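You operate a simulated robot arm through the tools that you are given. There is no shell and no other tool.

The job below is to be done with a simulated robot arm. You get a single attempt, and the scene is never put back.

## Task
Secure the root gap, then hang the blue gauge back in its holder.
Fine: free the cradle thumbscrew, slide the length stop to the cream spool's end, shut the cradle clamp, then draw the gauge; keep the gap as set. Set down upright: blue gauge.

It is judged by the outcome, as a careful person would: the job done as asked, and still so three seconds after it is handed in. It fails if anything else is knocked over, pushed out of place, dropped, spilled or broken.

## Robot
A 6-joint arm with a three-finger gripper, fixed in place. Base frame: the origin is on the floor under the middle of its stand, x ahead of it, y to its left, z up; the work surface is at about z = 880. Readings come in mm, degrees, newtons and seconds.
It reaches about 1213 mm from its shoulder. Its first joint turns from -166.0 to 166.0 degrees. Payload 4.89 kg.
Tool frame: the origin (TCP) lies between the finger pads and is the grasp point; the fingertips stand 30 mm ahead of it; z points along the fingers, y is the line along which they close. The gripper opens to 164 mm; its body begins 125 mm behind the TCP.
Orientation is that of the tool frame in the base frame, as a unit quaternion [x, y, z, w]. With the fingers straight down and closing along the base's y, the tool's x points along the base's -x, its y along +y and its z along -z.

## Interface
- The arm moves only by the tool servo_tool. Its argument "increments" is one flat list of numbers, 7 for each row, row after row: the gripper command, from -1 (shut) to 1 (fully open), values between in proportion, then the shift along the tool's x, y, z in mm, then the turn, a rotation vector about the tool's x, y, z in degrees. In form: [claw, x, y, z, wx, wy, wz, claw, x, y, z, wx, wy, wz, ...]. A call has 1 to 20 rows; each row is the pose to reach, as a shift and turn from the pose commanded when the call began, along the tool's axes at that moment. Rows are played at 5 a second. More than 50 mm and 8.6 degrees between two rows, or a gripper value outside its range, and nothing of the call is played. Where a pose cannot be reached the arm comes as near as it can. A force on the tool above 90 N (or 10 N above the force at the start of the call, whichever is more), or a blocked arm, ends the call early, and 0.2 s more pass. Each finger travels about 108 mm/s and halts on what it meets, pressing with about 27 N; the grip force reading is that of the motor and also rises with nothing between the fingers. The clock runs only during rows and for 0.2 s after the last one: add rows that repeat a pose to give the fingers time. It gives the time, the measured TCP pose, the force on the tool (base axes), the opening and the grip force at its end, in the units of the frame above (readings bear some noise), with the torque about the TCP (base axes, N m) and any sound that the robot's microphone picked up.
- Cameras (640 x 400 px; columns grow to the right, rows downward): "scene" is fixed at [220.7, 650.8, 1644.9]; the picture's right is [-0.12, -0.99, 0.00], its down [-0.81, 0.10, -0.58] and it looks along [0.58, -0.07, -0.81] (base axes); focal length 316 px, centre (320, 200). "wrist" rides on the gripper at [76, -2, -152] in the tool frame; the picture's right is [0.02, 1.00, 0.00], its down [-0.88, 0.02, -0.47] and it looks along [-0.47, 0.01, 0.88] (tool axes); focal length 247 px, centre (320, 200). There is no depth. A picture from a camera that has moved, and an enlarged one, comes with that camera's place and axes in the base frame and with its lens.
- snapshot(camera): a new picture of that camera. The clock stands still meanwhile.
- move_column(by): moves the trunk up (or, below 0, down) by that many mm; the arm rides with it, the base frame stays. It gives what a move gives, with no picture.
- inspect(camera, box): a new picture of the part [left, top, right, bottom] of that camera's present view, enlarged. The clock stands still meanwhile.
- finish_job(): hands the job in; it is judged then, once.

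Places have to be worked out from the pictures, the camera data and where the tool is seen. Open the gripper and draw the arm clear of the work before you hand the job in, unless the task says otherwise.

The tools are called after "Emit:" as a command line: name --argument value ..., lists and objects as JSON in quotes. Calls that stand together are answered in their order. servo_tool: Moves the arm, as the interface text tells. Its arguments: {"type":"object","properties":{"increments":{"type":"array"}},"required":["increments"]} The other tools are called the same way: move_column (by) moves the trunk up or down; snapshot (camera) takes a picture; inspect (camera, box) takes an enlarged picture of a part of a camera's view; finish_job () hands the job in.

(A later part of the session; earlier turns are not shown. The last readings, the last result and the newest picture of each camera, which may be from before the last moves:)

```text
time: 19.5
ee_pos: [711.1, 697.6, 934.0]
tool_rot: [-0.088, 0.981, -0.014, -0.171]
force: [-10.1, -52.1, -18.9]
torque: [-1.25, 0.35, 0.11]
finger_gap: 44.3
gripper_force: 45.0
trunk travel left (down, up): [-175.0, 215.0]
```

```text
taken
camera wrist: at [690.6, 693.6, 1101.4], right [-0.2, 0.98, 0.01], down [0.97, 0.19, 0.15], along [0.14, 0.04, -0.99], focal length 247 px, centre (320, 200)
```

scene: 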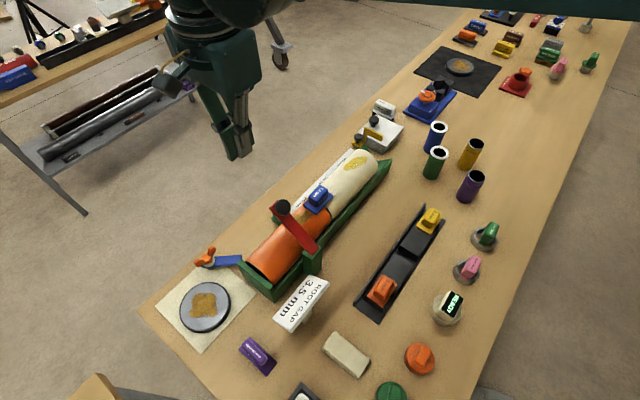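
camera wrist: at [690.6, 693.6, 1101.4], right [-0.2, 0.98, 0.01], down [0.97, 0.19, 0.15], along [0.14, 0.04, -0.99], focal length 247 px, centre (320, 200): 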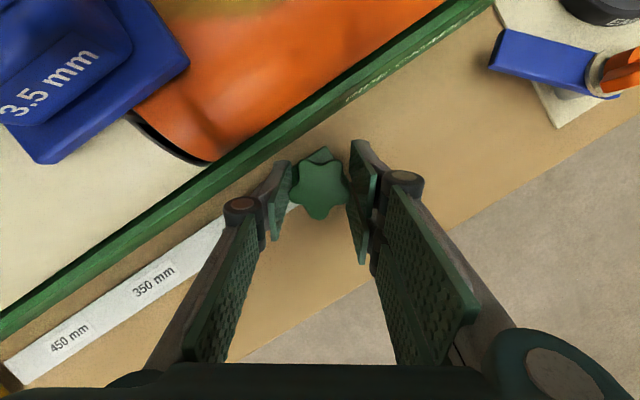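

The grip is off-centre: the tool is being pushed about 4 mm along -y with 52 N. I shift the tool to relieve that side load before turning.

Emit:
servo_tool --increments '[-1, 0, -2, 0, 0, 0, 0, -1, 0, -4, 0, 0, 0, 0, -1, 0, -4.5, 0, 0, 0, 0]'

```text
time: 20.3
ee_pos: [712.8, 698.0, 933.0]
tool_rot: [-0.09, 0.981, -0.012, -0.17]
force: [7.9, -4.3, 3.8]
torque: [-0.09, 0.37, -0.01]
finger_gap: 44.6
gripper_force: 44.5
trunk travel left (down, up): [-175.0, 215.0]
```

The side load is nearly gone. I turn the star counter-clockwise about its vertical axis by 24° and read the torque.

Emit:
servo_tool --increments '[-1, 0.02, 0.4, 0.01, 1.37, 0, -3.76, -1, 0.05, 0.77, 0.02, 2.74, 0, -7.52, -1, 0.1, 1.15, 0.04, 4.1, 0, -11.3, -1, 0.2, 1.5, 0.07, 5.47, 0, -15.04, -1, 0.3, 1.9, 0.11, 6.84, 0, -18.8, -1, 0.45, 2.24, 0.16, 8.2, 0, -22.6, -1, 0.45, 2.24, 0.16, 8.2, 0, -22.6]'

Emit:
snapshot --camera "wrist"

Emit:
inspect --camera "scene" --box '[230, 165, 326, 225]'

```text
time: 21.9
ee_pos: [710.4, 699.8, 933.1]
tool_rot: [-0.292, 0.941, -0.049, -0.163]
force: [11.6, 24.2, 14.5]
torque: [0.69, -0.3, -0.02]
finger_gap: 44.5
gripper_force: 44.6
trunk travel left (down, up): [-175.0, 215.0]
```

```text
taken
camera wrist: at [693.7, 686.7, 1101.3], right [-0.58, 0.81, 0.01], down [0.81, 0.57, 0.15], along [0.12, 0.09, -0.99], focal length 247 px, centre (320, 200)
```

wrist: 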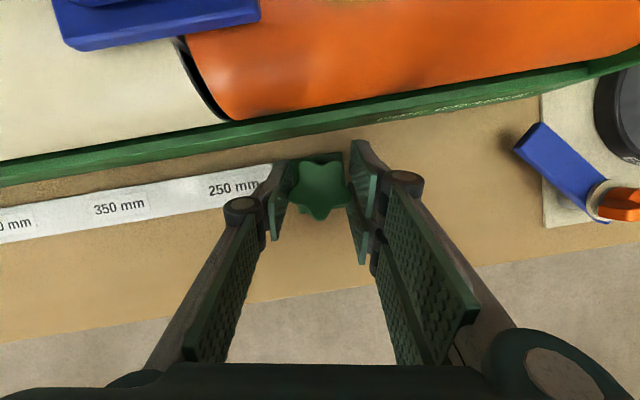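

```text
6.67 times, centred on (278, 195) of scene
camera zoom: at [220.7, 650.8, 1644.9], right [-0.12, -0.99, 0.0], down [-0.81, 0.1, -0.58], along [0.58, -0.07, -0.81], focal length 2106 px, centre (600, 233)
```

zoom: 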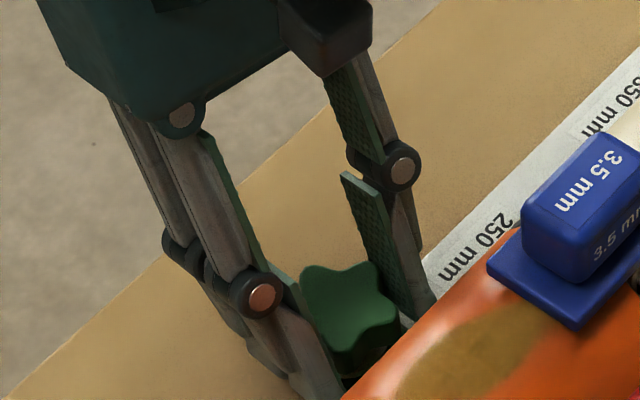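

The star turns with the gripper and shows almost no resisting torque. I continue another 26°, correcting the small side load.

Emit:
servo_tool --increments '[-1, -0.8, 0.9, -0.3, 1.37, 0, -3.76, -1, -1.5, 1.77, -0.5, 2.74, 0, -7.52, -1, -1.4, 2.15, -0.5, 4.1, 0, -11.3, -1, -1.3, 2.5, -0.5, 5.47, 0, -15.04, -1, -1.2, 2.9, -0.45, 6.84, 0, -18.8, -1, -1.1, 3.24, -0.4, 8.2, 0, -22.6, -1, -1.1, 3.4, -0.4, 8.9, 0, -24.4, -1, -1.1, 3.4, -0.4, 8.9, 0, -24.4]'

Emit:
snapshot --camera "wrist"

Emit:
inspect --camera "scene" --box '[230, 150, 358, 230]'

```text
time: 23.7
ee_pos: [711.1, 701.6, 933.8]
tool_rot: [-0.495, 0.852, -0.087, -0.148]
force: [-4.6, -31.2, -12.9]
torque: [-0.88, 0.3, 0.01]
finger_gap: 44.2
gripper_force: 44.9
trunk travel left (down, up): [-175.0, 215.0]
```

```text
taken
camera wrist: at [700.7, 683.4, 1101.8], right [-0.88, 0.48, 0.01], down [0.47, 0.87, 0.15], along [0.07, 0.13, -0.99], focal length 247 px, centre (320, 200)
```

wrist: 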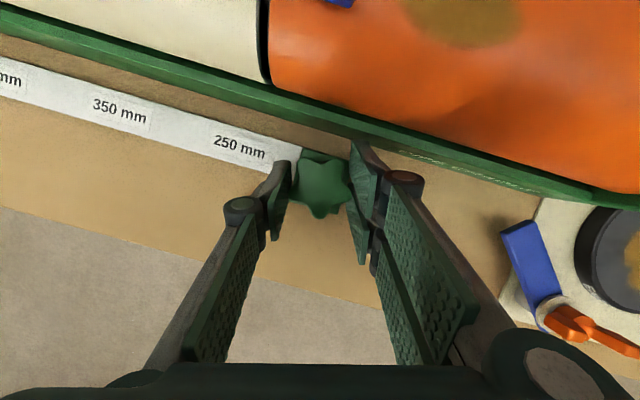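

```text
5.00 times, centred on (294, 190) of scene
camera zoom: at [220.7, 650.8, 1644.9], right [-0.12, -0.99, 0.0], down [-0.81, 0.1, -0.58], along [0.58, -0.07, -0.81], focal length 1580 px, centre (450, 250)
```

zoom: 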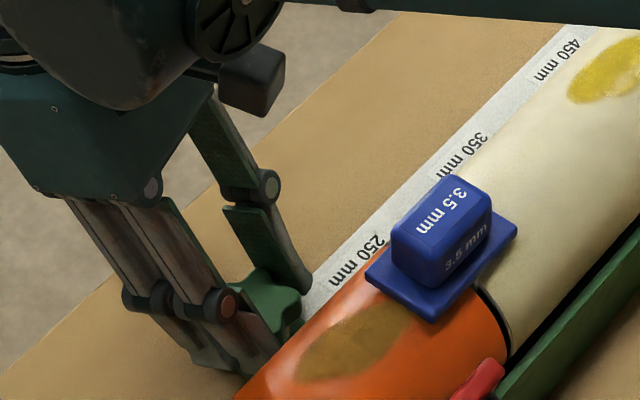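

Fifty degrees done with no resistance. I relieve the side load, release the star, and back out along the tool axis to check its angle and regrip.

Emit:
servo_tool --increments '[-1, 1.9, -0.8, 0.7, 0, 0, 0, -0.34, 1.9, -0.8, 0.7, 0, 0, 0, -0.34, 1.9, -0.8, 0.7, 0, 0, 0, -0.34, 1.9, -0.8, -20, 0, 0, 0, -0.34, 1.9, -0.8, -45, 0, 0, 0, -0.34, 1.9, -0.8, -45, 0, 0, 0]'

Emit:
inspect --camera "wrist" --box '[220, 100, 420, 225]'

Emit:
inspect --camera "scene" --box '[230, 150, 358, 230]'

```text
time: 25.1
ee_pos: [718.1, 714.5, 977.2]
tool_rot: [-0.495, 0.852, -0.086, -0.147]
force: [-0.9, 0.8, -0.2]
torque: [0.0, 0.01, 0.04]
finger_gap: 54.2
gripper_force: 0.1
trunk travel left (down, up): [-175.0, 215.0]
```

```text
3.20 times, centred on (320, 162) of wrist
camera zoom: at [707.3, 696.8, 1145.2], right [-0.88, 0.48, 0.01], down [0.47, 0.87, 0.15], along [0.07, 0.13, -0.99], focal length 790 px, centre (320, 320)
```

zoom: 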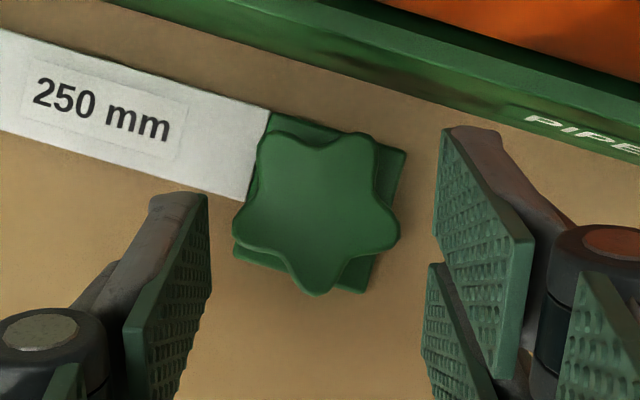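

```text
5.00 times, centred on (294, 190) of scene
camera zoom: at [220.7, 650.8, 1644.9], right [-0.12, -0.99, 0.0], down [-0.81, 0.1, -0.58], along [0.58, -0.07, -0.81], focal length 1580 px, centre (450, 250)
```

zoom: 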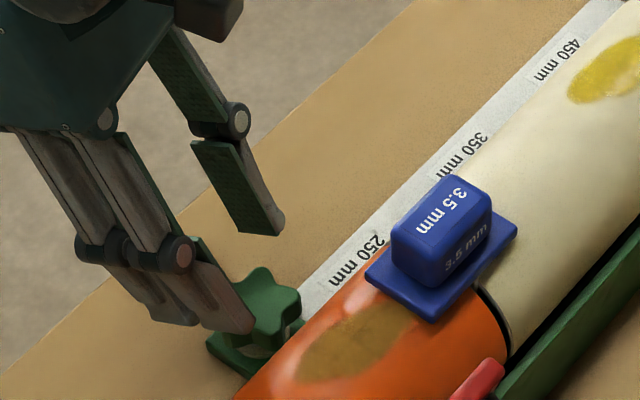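

The star has turned about 50° counter-clockwise. I swing the open gripper back 50° around the star's axis for a second grip.

Emit:
servo_tool --increments '[-0.34, 0.2, -3.2, 0.1, -2.85, 0, 7.83, -0.34, 0.8, -6.5, 0.3, -5.7, 0, 15.7, -0.34, 1.85, -9.6, 0.7, -8.55, 0, 23.5, -0.34, 3.2, -12.5, 1.2, -11.4, 0, 31.3, -0.34, 5, -15.2, 1.8, -14.25, 0, 39.2, -0.34, 7, -17.6, 2.6, -17.1, 0, 47, -0.34, 7, -17.6, 2.6, -17.1, 0, 47]'

Emit:
snapshot --camera "wrist"

```text
time: 26.7
ee_pos: [727.2, 698.4, 976.1]
tool_rot: [-0.088, 0.981, -0.013, -0.171]
force: [-0.5, 0.1, 0.5]
torque: [0.0, -0.01, -0.05]
finger_gap: 54.0
gripper_force: 0.0
trunk travel left (down, up): [-175.0, 215.0]
```

```text
taken
camera wrist: at [706.9, 693.0, 1144.1], right [-0.2, 0.98, 0.01], down [0.97, 0.19, 0.15], along [0.14, 0.04, -0.99], focal length 247 px, centre (320, 200)
```

wrist: 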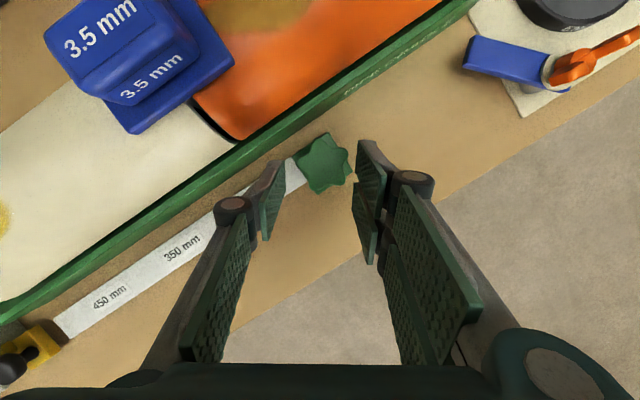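

The star now lies about 5 mm towards the paired fingers. I centre on it, go down along the tool axis and close.

Emit:
servo_tool --increments '[-0.34, -1.2, 5, 10, 0, 0, 0, -0.34, -1.2, 5, 28, 0, 0, 0, -0.34, -1.2, 5, 46.5, 0, 0, 0, -0.34, -1.2, 5, 46.5, 0, 0, 0, -1, -1.2, 5, 46.5, 0, 0, 0, -1, -1.2, 5, 46.5, 0, 0, 0, -1, -1.2, 5, 46.5, 0, 0, 0]'

Emit:
snapshot --camera "wrist"

```text
time: 28.3
ee_pos: [713.6, 699.4, 932.2]
tool_rot: [-0.089, 0.981, -0.014, -0.171]
force: [-5.5, -16.8, -5.0]
torque: [-0.81, 0.25, 0.08]
finger_gap: 46.2
gripper_force: 45.3
trunk travel left (down, up): [-175.0, 215.0]
```

```text
taken
camera wrist: at [692.1, 693.7, 1100.3], right [-0.2, 0.98, 0.01], down [0.97, 0.2, 0.15], along [0.14, 0.04, -0.99], focal length 247 px, centre (320, 200)
```

wrist: 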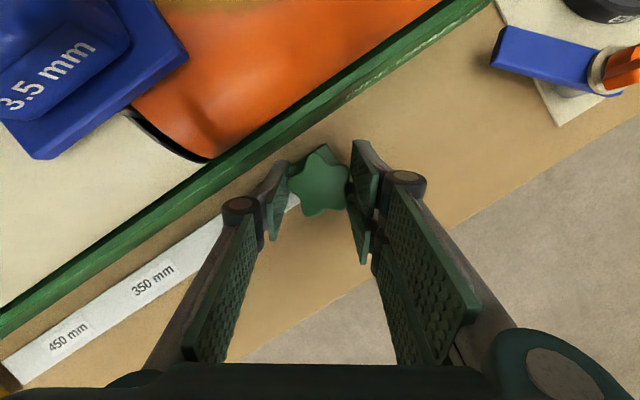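

The grip is good with a small side load. I turn the star another 50° counter-clockwise.

Emit:
servo_tool --increments '[-1, 0, -0.6, 0, 1.37, 0, -3.76, -1, 0.05, -0.2, 0.02, 2.74, 0, -7.52, -1, 0.1, 0.15, 0.04, 4.1, 0, -11.3, -1, 0.2, 0.5, 0.07, 5.47, 0, -15.04, -1, 0.3, 0.9, 0.11, 6.84, 0, -18.8, -1, 0.45, 1.24, 0.16, 8.2, 0, -22.6, -1, 0.6, 1.6, 0.22, 9.57, 0, -26.3, -1, 0.8, 1.9, 0.29, 10.9, 0, -30.1, -1, 1.0, 2.2, 0.36, 12.3, 0, -33.8, -1, 1.2, 2.5, 0.44, 13.7, 0, -37.6, -1, 1.4, 2.8, 0.53, 15, 0, -41.4, -1, 1.7, 3.1, 0.62, 16.4, 0, -45.1, -1, 1.85, 3.2, 0.67, 17.1, 0, -47, -1, 1.85, 3.2, 0.67, 17.1, 0, -47]'

Emit:
snapshot --camera "wrist"

```text
time: 31.3
ee_pos: [710.9, 704.7, 931.6]
tool_rot: [-0.495, 0.852, -0.086, -0.146]
force: [25.4, -2.1, 16.0]
torque: [0.08, -1.14, 0.16]
finger_gap: 45.7
gripper_force: 45.1
trunk travel left (down, up): [-175.0, 215.0]
```

```text
taken
camera wrist: at [701.7, 685.4, 1100.9], right [-0.88, 0.48, 0.01], down [0.47, 0.87, 0.15], along [0.07, 0.13, -0.99], focal length 247 px, centre (320, 200)
```

wrist: 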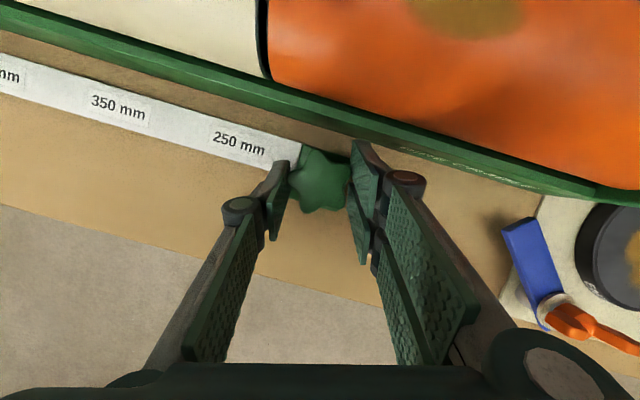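

Turned about 100° in total and still no stop felt. I release, back out and swing back again for one more turn to be sure the screw is free.

Emit:
servo_tool --increments '[-1, 0, -1.6, 0, 0, 0, 0, -0.34, 0, -1.6, 0, 0, 0, 0, -0.34, 0, -1.6, 0, 0, 0, 0, -0.34, 0, -1.6, -20, 0, 0, 0, -0.34, 0, -1.6, -45, 0, 0, 0, -0.34, 0.2, -4.6, -44.9, -2.85, 0, 7.83, -0.34, 0.8, -7.6, -44.7, -5.7, 0, 15.7, -0.34, 1.85, -10.5, -44.3, -8.55, 0, 23.5, -0.34, 3.2, -13.1, -43.8, -11.4, 0, 31.3, -0.34, 5, -15.6, -43.2, -14.25, 0, 39.2, -0.34, 7, -17.7, -42.4, -17.1, 0, 47, -0.34, 7, -17.7, -42.4, -17.1, 0, 47]'

Emit:
snapshot --camera "wrist"

Emit:
inspect --camera "wrist" --box '[220, 100, 420, 225]'

```text
time: 33.9
ee_pos: [732.0, 702.0, 976.3]
tool_rot: [-0.088, 0.981, -0.014, -0.17]
force: [-0.3, -0.2, -0.6]
torque: [0.05, -0.03, -0.02]
finger_gap: 53.9
gripper_force: 0.0
trunk travel left (down, up): [-175.0, 215.0]
```

```text
taken
camera wrist: at [710.2, 696.3, 1143.4], right [-0.2, 0.98, 0.01], down [0.97, 0.19, 0.15], along [0.14, 0.04, -0.99], focal length 247 px, centre (320, 200)
```

wrist: 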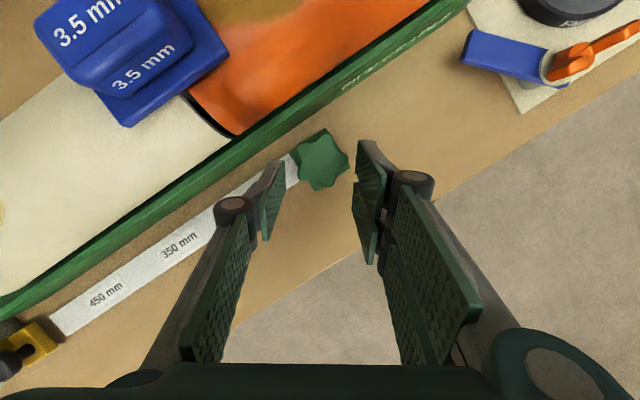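

```text
3.20 times, centred on (320, 162) of wrist
camera zoom: at [710.2, 696.3, 1143.4], right [-0.2, 0.98, 0.01], down [0.97, 0.19, 0.15], along [0.14, 0.04, -0.99], focal length 790 px, centre (320, 320)
```

zoom: 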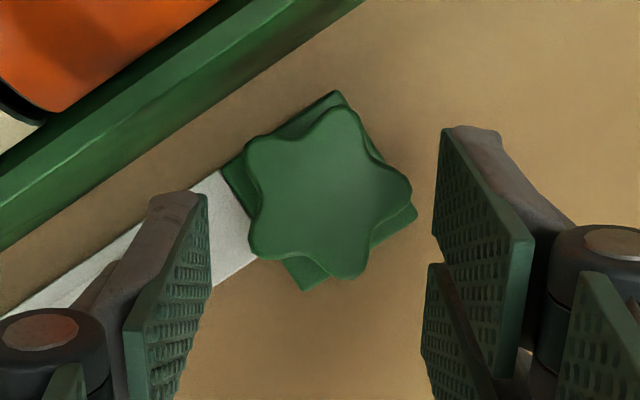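

The star's lobes show a total turn of about 93°, a bit less than commanded, so it may have met its end at a quarter turn. I regrip to test whether it will go any further.

Emit:
servo_tool --increments '[-0.34, 3.2, 2.7, 10, 0, 0, 0, -0.34, 3.2, 2.7, 28, 0, 0, 0, -0.34, 3.2, 2.7, 48, 0, 0, 0, -0.34, 3.2, 2.7, 48, 0, 0, 0, -1, 3.2, 2.7, 48, 0, 0, 0, -1, 3.2, 2.7, 48, 0, 0, 0, -1, 3.2, 2.7, 48, 0, 0, 0]'

Emit:
inspect --camera "wrist" --box '[220, 100, 420, 225]'

```text
time: 35.5
ee_pos: [711.8, 697.5, 927.4]
tool_rot: [-0.088, 0.981, -0.013, -0.171]
force: [1.7, -31.3, -4.4]
torque: [-1.13, -0.28, 0.09]
finger_gap: 45.6
gripper_force: 44.9
trunk travel left (down, up): [-175.0, 215.0]
```

```text
3.20 times, centred on (320, 162) of wrist
camera zoom: at [691.2, 693.6, 1096.5], right [-0.2, 0.98, 0.01], down [0.97, 0.19, 0.15], along [0.14, 0.04, -0.99], focal length 790 px, centre (320, 320)
```

zoom: 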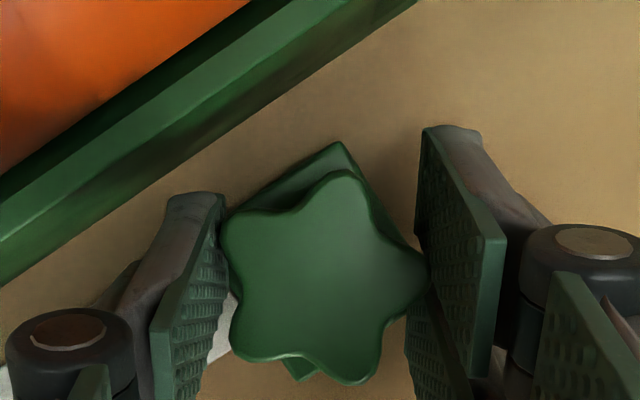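

Gripped. I relieve the side load and try a further 24° counter-clockwise, watching the torque about the vertical.

Emit:
servo_tool --increments '[-1, 0, -1.5, 0, 0, 0, 0, -1, 0, -1.6, 0, 1.37, 0, -3.76, -1, 0.05, -1.2, 0.02, 2.74, 0, -7.52, -1, 0.1, -0.85, 0.04, 4.1, 0, -11.3, -1, 0.2, -0.5, 0.07, 5.47, 0, -15.04, -1, 0.3, -0.1, 0.11, 6.84, 0, -18.8, -1, 0.45, 0.24, 0.16, 8.2, 0, -22.6, -1, 0.45, 0.24, 0.16, 8.2, 0, -22.6]'

Emit:
inspect --camera "wrist" --box '[220, 100, 420, 225]'

```text
time: 37.3
ee_pos: [711.1, 700.6, 928.3]
tool_rot: [-0.291, 0.941, -0.05, -0.164]
force: [9.8, -31.3, -8.4]
torque: [-0.89, -0.24, -0.22]
finger_gap: 45.2
gripper_force: 44.9
trunk travel left (down, up): [-175.0, 215.0]
```

```text
3.20 times, centred on (320, 162) of wrist
camera zoom: at [694.6, 687.5, 1098.2], right [-0.58, 0.81, 0.01], down [0.81, 0.57, 0.15], along [0.12, 0.09, -0.99], focal length 790 px, centre (320, 320)
```

zoom: 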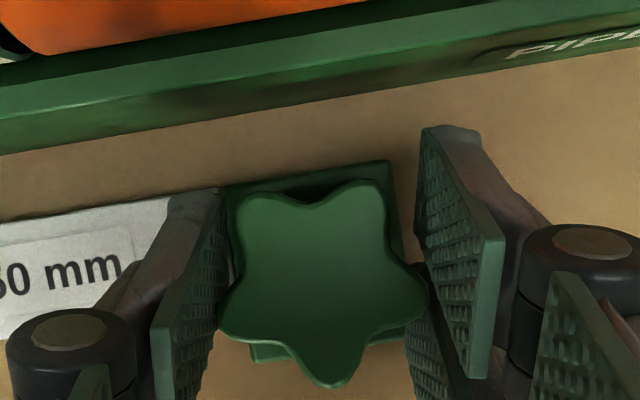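

The star lagged the gripper this time (about 10° of 24°). I turn another 20° to see if it is at its end.

Emit:
servo_tool --increments '[-1, 0.02, 1.4, 0.01, 1.37, 0, -3.76, -1, 0.05, 1.77, 0.02, 2.74, 0, -7.52, -1, 0.1, 2.15, 0.04, 4.1, 0, -11.3, -1, 0.2, 2.5, 0.07, 5.47, 0, -15.04, -1, 0.3, 2.9, 0.11, 6.84, 0, -18.8, -1, 0.3, 2.9, 0.11, 6.84, 0, -18.8]'

Emit:
inspect --camera "wrist" --box '[220, 100, 420, 225]'

```text
time: 38.7
ee_pos: [711.1, 702.4, 929.2]
tool_rot: [-0.45, 0.877, -0.078, -0.151]
force: [37.2, -39.4, 5.8]
torque: [-0.87, -1.14, -0.64]
finger_gap: 45.6
gripper_force: 45.5
trunk travel left (down, up): [-175.0, 215.0]
```

```text
3.20 times, centred on (320, 162) of wrist
camera zoom: at [699.3, 684.1, 1098.9], right [-0.82, 0.57, 0.01], down [0.56, 0.81, 0.15], along [0.08, 0.13, -0.99], focal length 790 px, centre (320, 320)
```

zoom: 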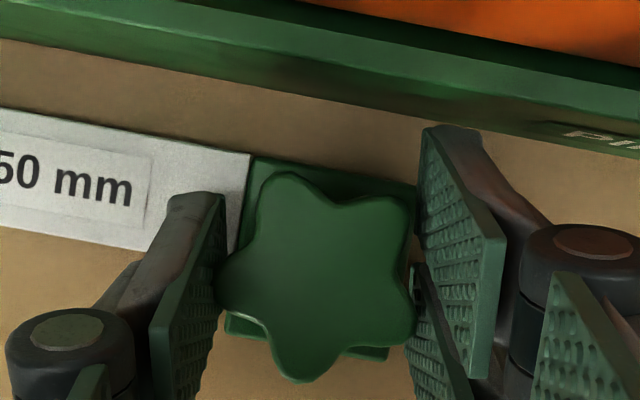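

The torque rose to 0.64 N·m and the star stayed put, so the thumbscrew is fully backed off. I release it, back out along the tool axis and set the tool upright again.

Emit:
servo_tool --increments '[-1, 0, -3, 0, 0, 0, 0, -0.34, 0, -3, 0, 0, 0, 0, -0.34, 0, -3, 0, 0, 0, 0, -0.34, 0, -3, -20, 0, 0, 0, -0.34, 0, -3, -50, 0, 0, 0, -0.34, 0, -3, -90, 0, 0, 0, -0.34, 0, -3, -130, 0, 0, 0, -0.34, 0, -3, -130, 0, -7, 0, -0.34, 0, -3, -130, 0, -14, 0, -0.34, 0, -3, -130, 0, -20, 0, -0.34, 0, -3, -130, 0, -20, 0]'

Emit:
snapshot --camera "scene"

Emit:
inspect --camera "scene" --box '[230, 165, 390, 265]'

```text
time: 41.1
ee_pos: [736.0, 736.1, 1053.2]
tool_rot: [-0.458, 0.889, 0.001, 0.003]
force: [-0.8, 0.1, 0.6]
torque: [0.07, -0.08, -0.01]
finger_gap: 54.3
gripper_force: 0.0
trunk travel left (down, up): [-175.0, 215.0]
```

```text
taken
```

scene: 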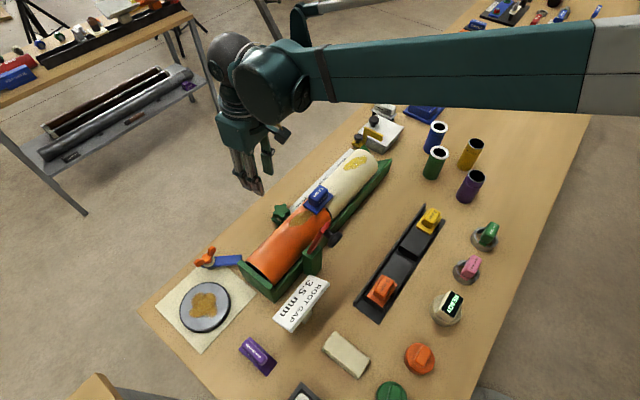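

```text
4.00 times, centred on (310, 215) of scene
camera zoom: at [220.7, 650.8, 1644.9], right [-0.12, -0.99, 0.0], down [-0.81, 0.1, -0.58], along [0.58, -0.07, -0.81], focal length 1264 px, centre (360, 140)
```

zoom: 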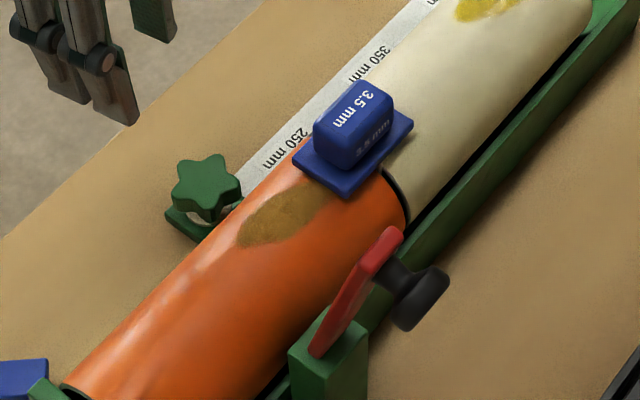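

The thumbscrew part is done. I now rise and travel to above the yellow length stop, with the gripper still closing along the cradle, to see it from close by.

Emit:
servo_tool --increments '[0, 0, 0, -45, 0, 0, 0, 0, 6, -20, -85, 0, 0, 2, 0, 20, -60, -97, 0, 0, 4, 0, 36, -100, -97, 0, 0, 6, 0, 53, -145, -97, 0, 0, 8, 0, 70, -190, -97, 0, 0, 9.2, 0, 86, -235, -97, 0, 0, 9.2, 0, 103, -280, -97, 0, 0, 9.2, 0, 115, -315, -97, 0, 0, 9.2, 0, 121, -334, -97, 0, 0, 9.2, 0, 121, -334, -97, 0, 0, 9.2]'

Emit:
snapshot --camera "wrist"

Emit:
snapshot --camera "scene"

```text
time: 43.5
ee_pos: [936.6, 441.4, 1147.4]
tool_rot: [-0.384, 0.923, 0.002, 0.003]
force: [0.0, -0.2, -0.1]
torque: [0.05, 0.04, 0.04]
finger_gap: 82.3
gripper_force: 0.0
trunk travel left (down, up): [-175.0, 215.0]
```

```text
taken
camera wrist: at [882.2, 386.3, 1298.6], right [-0.72, 0.69, 0.0], down [0.61, 0.64, 0.48], along [0.33, 0.35, -0.88], focal length 247 px, centre (320, 200)
```

wrist: 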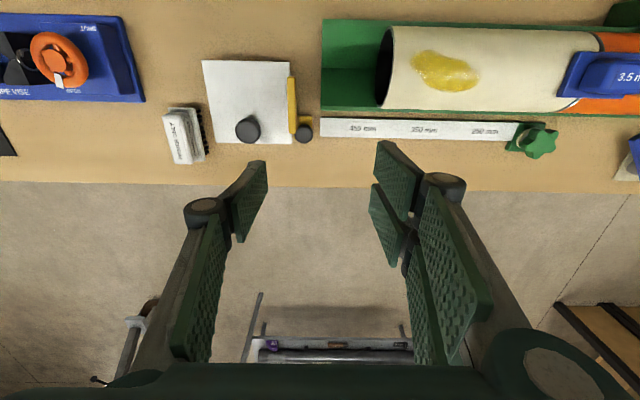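

```text
taken
```

scene: 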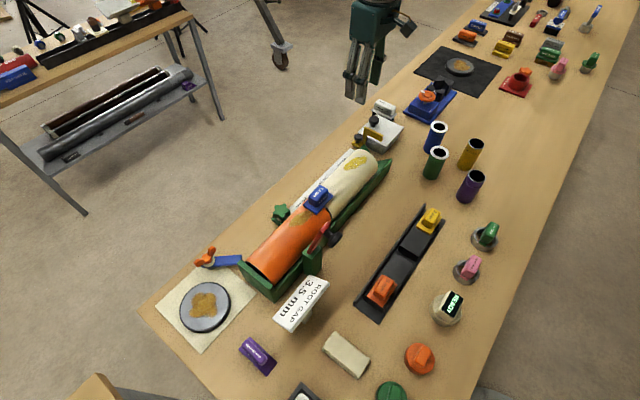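

This view shows the stop's arm left of the cradle end, with the cream spool's end to its right. I enlarge it to measure the slide distance and surroundings.

Emit:
inspect --camera "wrist" --box '[190, 10, 430, 160]'

Emit:
inspect --camera "wrist" --box '[260, 60, 356, 150]'

Emit:
inspect --camera "scene" --box '[336, 105, 416, 155]'

```text
2.67 times, centred on (310, 85) of wrist
camera zoom: at [882.2, 386.3, 1298.6], right [-0.72, 0.69, 0.0], down [0.61, 0.64, 0.48], along [0.33, 0.35, -0.88], focal length 659 px, centre (347, 507)
```

zoom: 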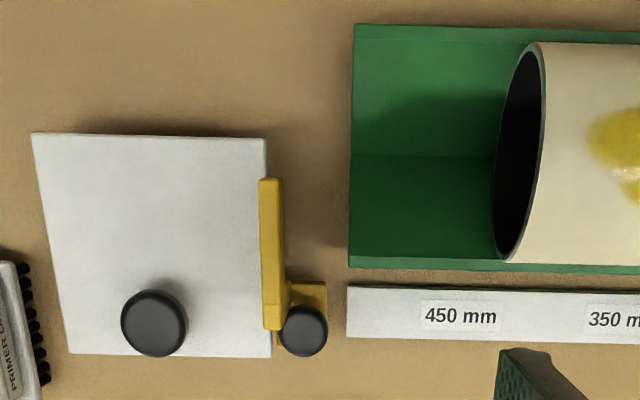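

```text
4.44 times, centred on (308, 105) of wrist
camera zoom: at [882.2, 386.3, 1298.6], right [-0.72, 0.69, 0.0], down [0.61, 0.64, 0.48], along [0.33, 0.35, -0.88], focal length 1098 px, centre (373, 622)
```

zoom: 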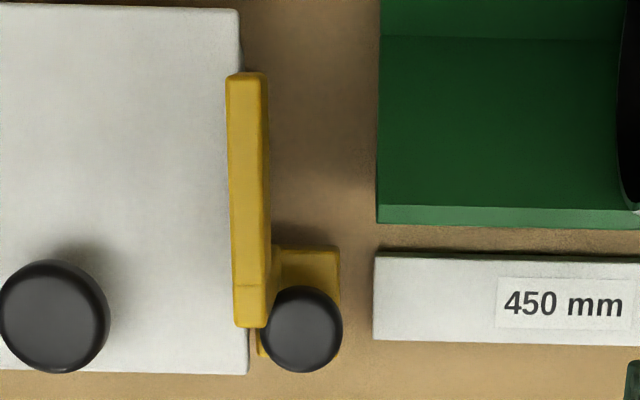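

```text
8.00 times, centred on (376, 130) of scene
camera zoom: at [220.7, 650.8, 1644.9], right [-0.12, -0.99, 0.0], down [-0.81, 0.1, -0.58], along [0.58, -0.07, -0.81], focal length 2528 px, centre (-128, 760)
```

zoom: 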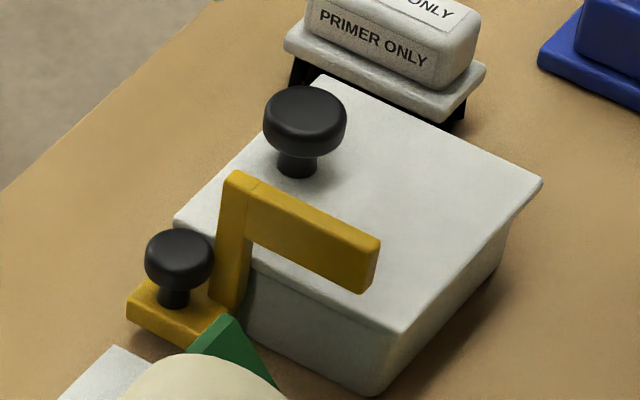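

I place the stop's arm at about u = 443–451 mm along the cradle (z 950–980), the spool's rim at u ≈ 331, and the box lid at z ≈ 933. I close the fingers and go above the narrow space behind the stop's arm, over the box lid.

Emit:
servo_tool --increments '[0, 12, -17, 0, 0, 0, 0, -0.5, 23, -34, 0, 0, 0, 0, -1, 34, -50, 0, 0, 0, 0, -1, 45.2, -66.4, 0, 0, 0, 0, -1, 45.2, -66.4, 40, 0, 0, 0, -1, 45.2, -66.4, 80, 0, 0, 0, -1, 45.2, -66.4, 110, 0, 0, 0, -1, 45.2, -66.4, 110, 0, 0, 0]'

Emit:
snapshot --camera "wrist"

Emit:
inspect --camera "scene" --box '[320, 70, 448, 150]'

```text
time: 45.3
ee_pos: [951.6, 365.8, 1038.3]
tool_rot: [-0.384, 0.923, 0.001, 0.002]
force: [0.8, -0.6, 0.3]
torque: [-0.05, 0.03, -0.01]
finger_gap: 0.0
gripper_force: 27.2
trunk travel left (down, up): [-175.0, 215.0]
```

```text
taken
camera wrist: at [897.5, 310.4, 1188.7], right [-0.72, 0.69, 0.0], down [0.61, 0.64, 0.48], along [0.33, 0.35, -0.88], focal length 247 px, centre (320, 200)
```

wrist: 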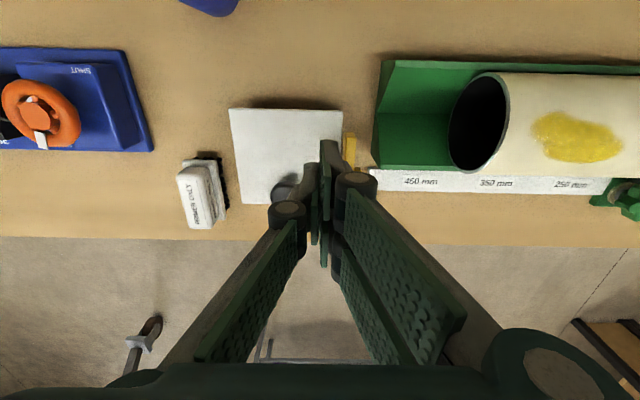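

```text
5.00 times, centred on (384, 110) of scene
camera zoom: at [220.7, 650.8, 1644.9], right [-0.12, -0.99, 0.0], down [-0.81, 0.1, -0.58], along [0.58, -0.07, -0.81], focal length 1580 px, centre (0, 650)
```

zoom: 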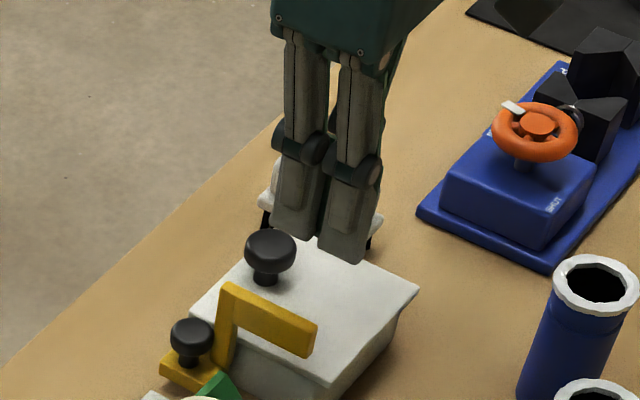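

The closed fingers hang about 60 mm above, behind the stop's arm. I check the clearance to arm and lid knob in an enlarged view before going lower.

Emit:
inspect --camera "wrist" --box '[220, 90, 412, 210]'

```text
3.33 times, centred on (316, 150) of wrist
camera zoom: at [897.5, 310.4, 1188.7], right [-0.72, 0.69, 0.0], down [0.61, 0.64, 0.48], along [0.33, 0.35, -0.88], focal length 823 px, centre (333, 367)
```

zoom: 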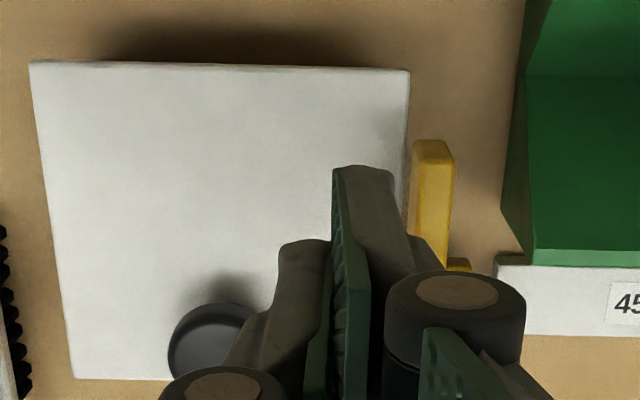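

The finger joints stick out about 35 mm, so I stand a little further back (11 mm) before lowering the tips to z ≈ 955, above the lid and below the arm's top.

Emit:
servo_tool --increments '[-1, 0, -11, 0, 0, 0, 0, -1, 0, -11, 25, 0, 0, 0, -1, 0, -11, 45, 0, 0, 0, -1, 0, -11, 53, 0, 0, 0, -1, 0, -11, 53, 0, 0, 0]'

Emit:
inspect --camera "wrist" --box '[220, 90, 412, 210]'

Emit:
inspect --camera "scene" --box '[320, 80, 448, 160]'

```text
time: 46.5
ee_pos: [960.8, 358.1, 986.7]
tool_rot: [-0.385, 0.923, 0.001, 0.003]
force: [0.3, -0.4, 0.4]
torque: [0.0, 0.05, -0.03]
finger_gap: 0.0
gripper_force: 26.9
trunk travel left (down, up): [-175.0, 215.0]
```

```text
3.33 times, centred on (316, 150) of wrist
camera zoom: at [906.1, 303.1, 1137.6], right [-0.72, 0.69, 0.0], down [0.61, 0.64, 0.48], along [0.33, 0.35, -0.88], focal length 823 px, centre (333, 367)
```

zoom: 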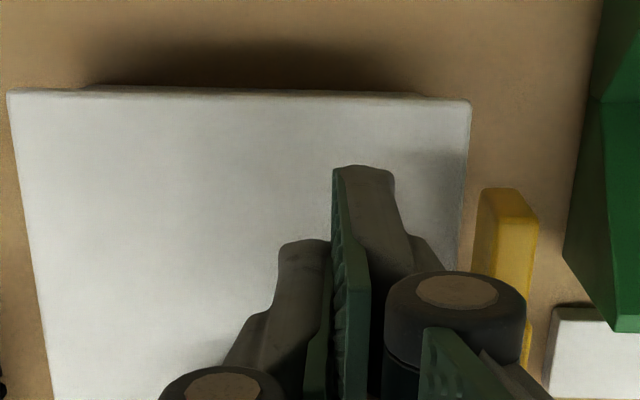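

```text
5.00 times, centred on (384, 120) of scene
camera zoom: at [220.7, 650.8, 1644.9], right [-0.12, -0.99, 0.0], down [-0.81, 0.1, -0.58], along [0.58, -0.07, -0.81], focal length 1580 px, centre (0, 600)
```

zoom: 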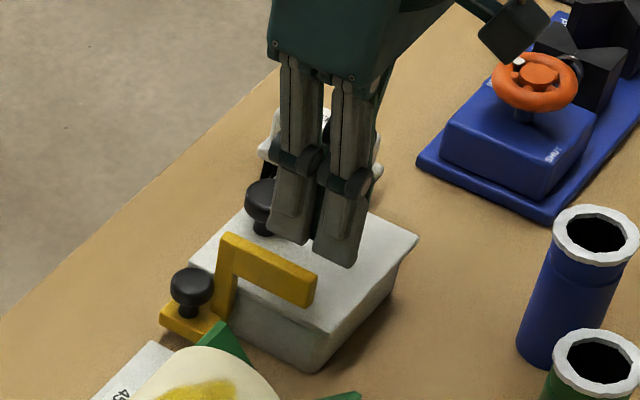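

The fingers are just behind the arm, clear of the lid and its knob. I push slowly in the -u direction for 35 mm and watch the force and the stop.

Emit:
servo_tool --increments '[-1, 0, 8, 0, 0, 0, 0, -1, 0, 14, 0, 0, 0, 0, -1, 0, 20, 0, 0, 0, 0, -1, 0, 25, 0, 0, 0, 0, -1, 0, 30, 0, 0, 0, 0, -1, 0, 35, 0, 0, 0, 0, -1, 0, 35, 0, 0, 0, 0]'

Emit:
snapshot --camera "wrist"

Emit:
inspect --camera "scene" --box '[320, 80, 448, 160]'

```text
time: 48.1
ee_pos: [934.5, 382.3, 985.6]
tool_rot: [-0.385, 0.923, 0.001, 0.003]
force: [0.7, -0.8, -0.9]
torque: [0.0, -0.01, -0.05]
finger_gap: 0.0
gripper_force: 26.7
trunk travel left (down, up): [-175.0, 215.0]
```

```text
taken
camera wrist: at [880.8, 326.8, 1136.4], right [-0.72, 0.69, 0.0], down [0.61, 0.64, 0.48], along [0.33, 0.35, -0.88], focal length 247 px, centre (320, 200)
```

wrist: 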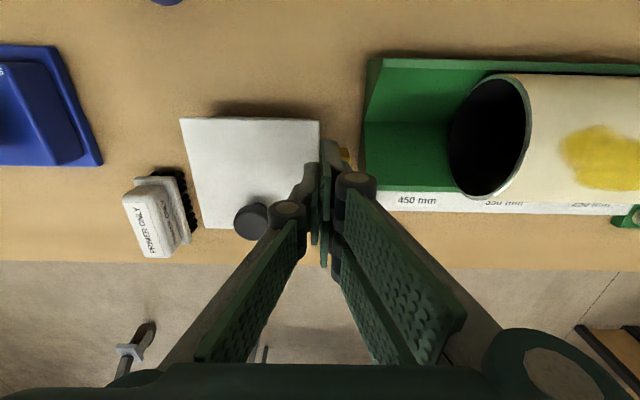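

```text
5.00 times, centred on (384, 120) of scene
camera zoom: at [220.7, 650.8, 1644.9], right [-0.12, -0.99, 0.0], down [-0.81, 0.1, -0.58], along [0.58, -0.07, -0.81], focal length 1580 px, centre (0, 600)
```

zoom: 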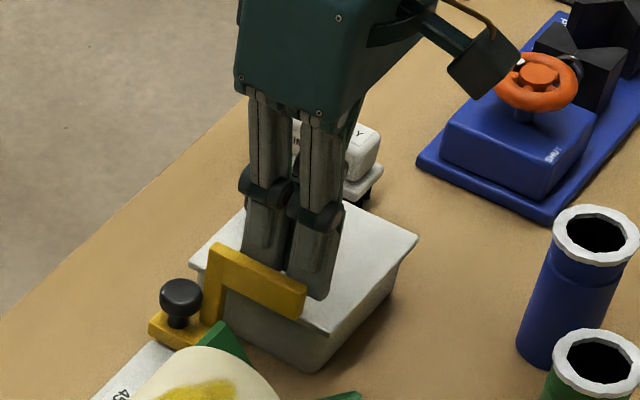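

The stop slides easily with almost no force and now sits about 10 mm along. I push on about 82 mm, slowing at the end, which should leave some 15-20 mm to the spool.

Emit:
servo_tool --increments '[-1, 0, 9, 0, 0, 0, 0, -1, 0, 18, 0, 0, 0, 0, -1, 0, 27, 0, 0, 0, 0, -1, 0, 36, 0, 0, 0, 0, -1, 0, 45, 0, 0, 0, 0, -1, 0, 54, 0, 0, 0, 0, -1, 0, 63, 0, 0, 0, 0, -1, 0, 71, 0, 0, 0, 0, -1, 0, 77, 0, 0, 0, 0, -1, 0, 82, 0, 0, 0, 0, -1, 0, 82, 0, 0, 0, 0]'

Emit:
inspect --camera "wrist" --box '[280, 90, 472, 210]'

Emit:
inspect --camera "scene" --box '[320, 100, 448, 180]'

```text
time: 50.5
ee_pos: [876.4, 439.2, 984.7]
tool_rot: [-0.384, 0.923, 0.001, 0.002]
force: [0.1, -0.6, -0.3]
torque: [0.0, 0.01, -0.04]
finger_gap: 0.0
gripper_force: 27.0
trunk travel left (down, up): [-175.0, 215.0]
```

```text
3.33 times, centred on (376, 150) of wrist
camera zoom: at [822.8, 383.9, 1135.7], right [-0.72, 0.69, 0.0], down [0.61, 0.64, 0.48], along [0.33, 0.35, -0.88], focal length 823 px, centre (133, 367)
```

zoom: 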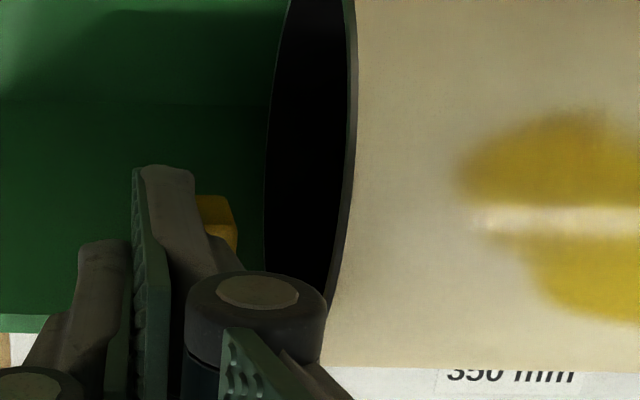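

```text
5.00 times, centred on (384, 140) of scene
camera zoom: at [220.7, 650.8, 1644.9], right [-0.12, -0.99, 0.0], down [-0.81, 0.1, -0.58], along [0.58, -0.07, -0.81], focal length 1580 px, centre (0, 500)
```

zoom: 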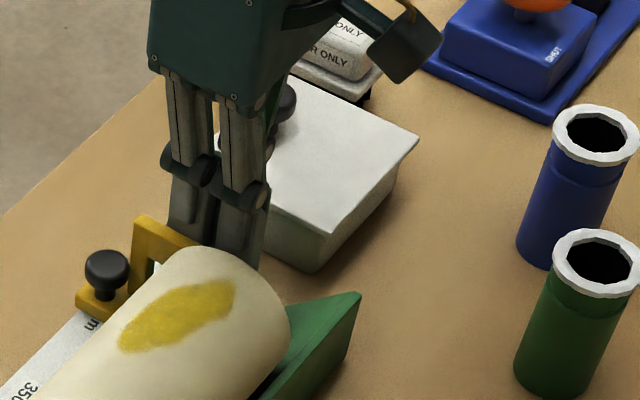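

The arm's front is about 20 mm from the spool's rim. I move 15 mm more, slowly.

Emit:
servo_tool --increments '[-1, 0, 4, 0, 0, 0, 0, -1, 0, 8, 0, 0, 0, 0, -1, 0, 11, 0, 0, 0, 0, -1, 0, 13, 0, 0, 0, 0, -1, 0, 15, 0, 0, 0, 0, -1, 0, 15, 0, 0, 0, 0]'

Emit:
inspect --camera "wrist" --box '[300, 110, 396, 170]'

Emit:
inspect --camera "scene" --box '[328, 125, 392, 165]'

```text
time: 51.9
ee_pos: [868.4, 450.3, 985.2]
tool_rot: [-0.384, 0.923, 0.001, 0.003]
force: [9.2, -6.5, 3.7]
torque: [-0.03, -0.08, -0.16]
finger_gap: 0.1
gripper_force: 27.0
trunk travel left (down, up): [-175.0, 215.0]
```

```text
6.67 times, centred on (348, 140) of wrist
camera zoom: at [813.2, 395.0, 1137.0], right [-0.72, 0.69, 0.0], down [0.61, 0.64, 0.48], along [0.33, 0.35, -0.88], focal length 1646 px, centre (133, 600)
```

zoom: 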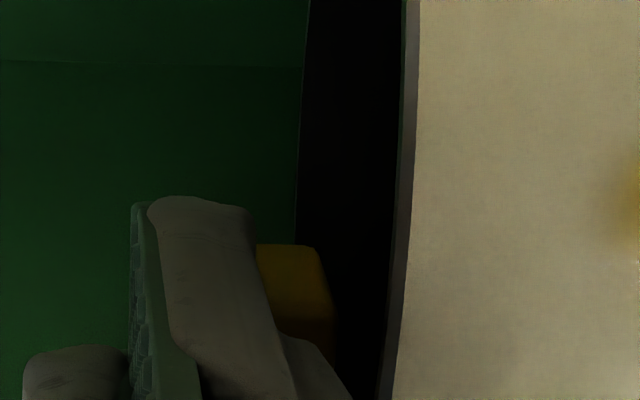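

```text
10.00 times, centred on (360, 145) of scene
camera zoom: at [220.7, 650.8, 1644.9], right [-0.12, -0.99, 0.0], down [-0.81, 0.1, -0.58], along [0.58, -0.07, -0.81], focal length 3160 px, centre (-80, 750)
```

zoom: 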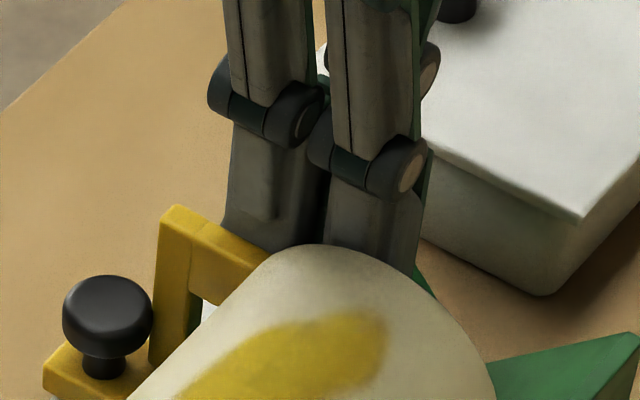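

A reaction of about 11 N along the cradle has built up, so the arm is likely touching the spool's rim. I back the fingers off and lift to look at the contact directly.

Emit:
servo_tool --increments '[-1, 0, -15, 0, 0, 0, 0, -1, 0, -35, 0, 0, 0, 0, -1, 0, -45, 0, 0, 0, 0, -1, 0, -45, -45, 0, 0, 0, -1, 0, -45, -90, 0, 0, 0, -1, 0, -45, -130, 0, 0, 0, -1, 0, -45, -130, 0, 0, 0]'

Emit:
snapshot --camera "wrist"

Emit:
inspect --camera "wrist" --box '[300, 60, 460, 160]'

Emit:
inspect --camera "scene" --box '[328, 125, 392, 165]'

```text
time: 53.5
ee_pos: [899.5, 417.6, 1115.7]
tool_rot: [-0.385, 0.923, 0.001, 0.003]
force: [-0.6, 0.1, 0.7]
torque: [0.02, -0.09, 0.01]
finger_gap: 0.1
gripper_force: 27.2
trunk travel left (down, up): [-175.0, 215.0]
```

```text
taken
camera wrist: at [845.0, 362.2, 1266.7], right [-0.72, 0.69, 0.0], down [0.61, 0.64, 0.48], along [0.33, 0.35, -0.88], focal length 247 px, centre (320, 200)
```

wrist: 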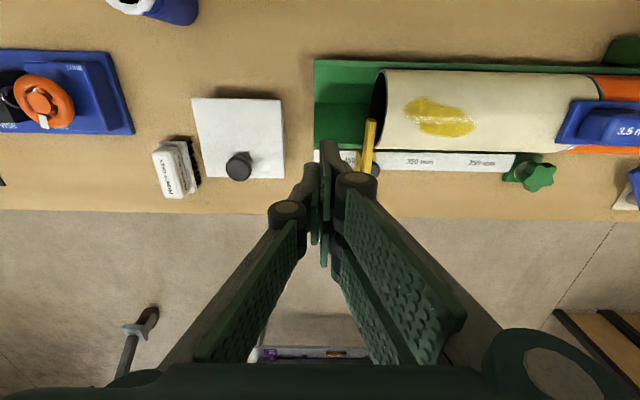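

```text
4.00 times, centred on (380, 110) of wrist
camera zoom: at [845.0, 362.2, 1266.7], right [-0.72, 0.69, 0.0], down [0.61, 0.64, 0.48], along [0.33, 0.35, -0.88], focal length 988 px, centre (80, 560)
```

zoom: 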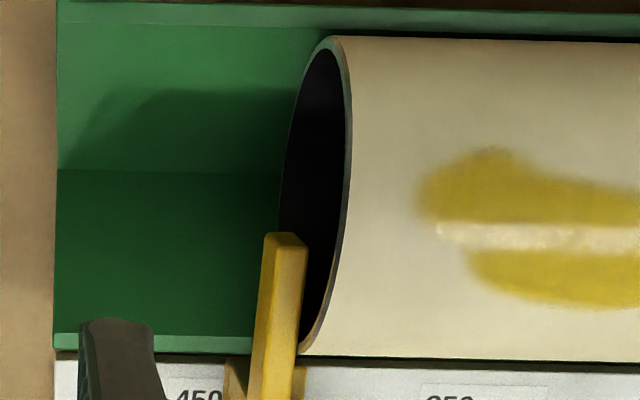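

```text
10.00 times, centred on (360, 145) of scene
camera zoom: at [220.7, 650.8, 1644.9], right [-0.12, -0.99, 0.0], down [-0.81, 0.1, -0.58], along [0.58, -0.07, -0.81], focal length 3160 px, centre (-80, 750)
```

zoom: 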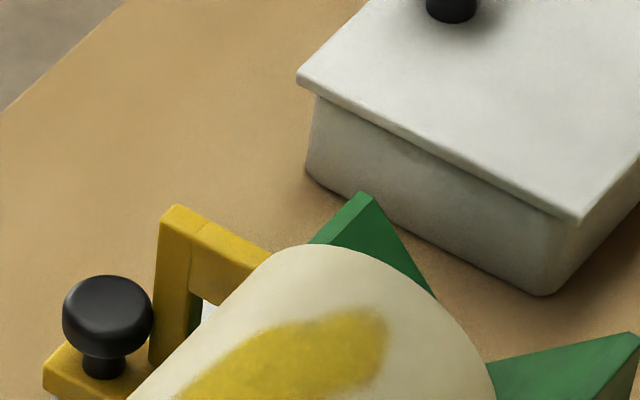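

The arm looks very near the rim but I want the true gap. I enlarge the contact area strongly.

Emit:
inspect --camera "wrist" --box '[350, 105, 398, 165]'

```text
6.67 times, centred on (374, 135) of wrist
camera zoom: at [845.0, 362.2, 1266.7], right [-0.72, 0.69, 0.0], down [0.61, 0.64, 0.48], along [0.33, 0.35, -0.88], focal length 1646 px, centre (-40, 633)
```

zoom: 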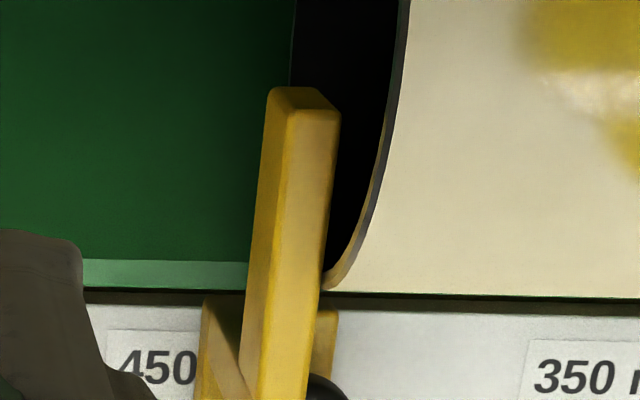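

My estimates leave a possible gap of a few millimetres, so I want a view from straight above the contact. I move the camera over it with the gripper open.

Emit:
servo_tool --increments '[-0.5, 6, 17, 0, 0, 0, 0, 0, 12, 34, 0, 0, 0, 0, 0.5, 18, 51, 0, 0, 0, 0, 1, 25, 68, 10, 0, 0, 0, 1, 25, 68, 30, 0, 0, 0, 1, 25, 68, 40, 0, 0, 0, 1, 25, 68, 40, 0, 0, 0]'

Emit:
snapshot --camera "wrist"

Emit:
inspect --camera "wrist" --box '[280, 140, 360, 220]'

```text
time: 55.1
ee_pos: [833.9, 451.3, 1074.6]
tool_rot: [-0.384, 0.923, 0.001, 0.003]
force: [0.6, 0.1, -0.2]
torque: [-0.01, 0.01, -0.02]
finger_gap: 164.0
gripper_force: 0.1
trunk travel left (down, up): [-175.0, 215.0]
```

```text
taken
camera wrist: at [779.8, 395.3, 1226.3], right [-0.72, 0.69, 0.0], down [0.61, 0.64, 0.48], along [0.33, 0.35, -0.88], focal length 247 px, centre (320, 200)
```

wrist: 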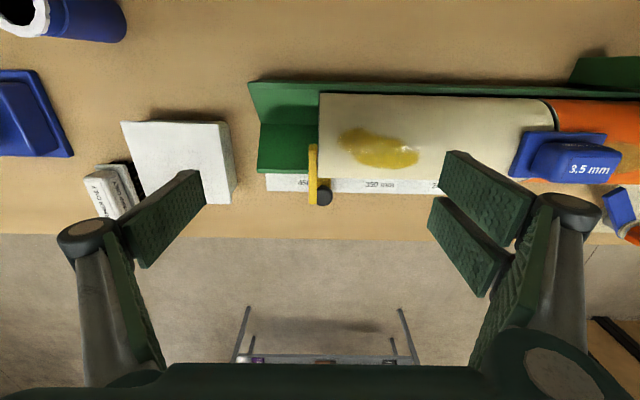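

```text
5.00 times, centred on (320, 180) of wrist
camera zoom: at [779.8, 395.3, 1226.3], right [-0.72, 0.69, 0.0], down [0.61, 0.64, 0.48], along [0.33, 0.35, -0.88], focal length 1235 px, centre (320, 300)
```

zoom: 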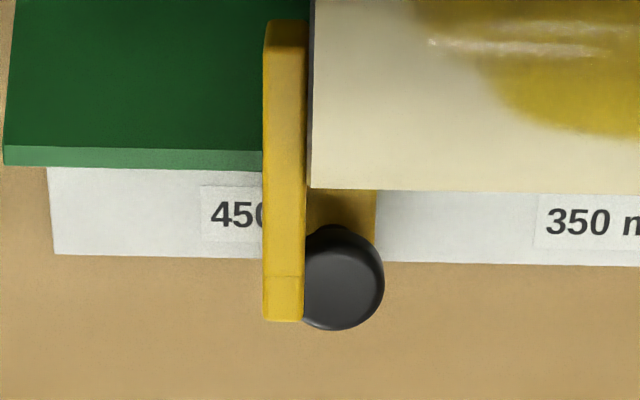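

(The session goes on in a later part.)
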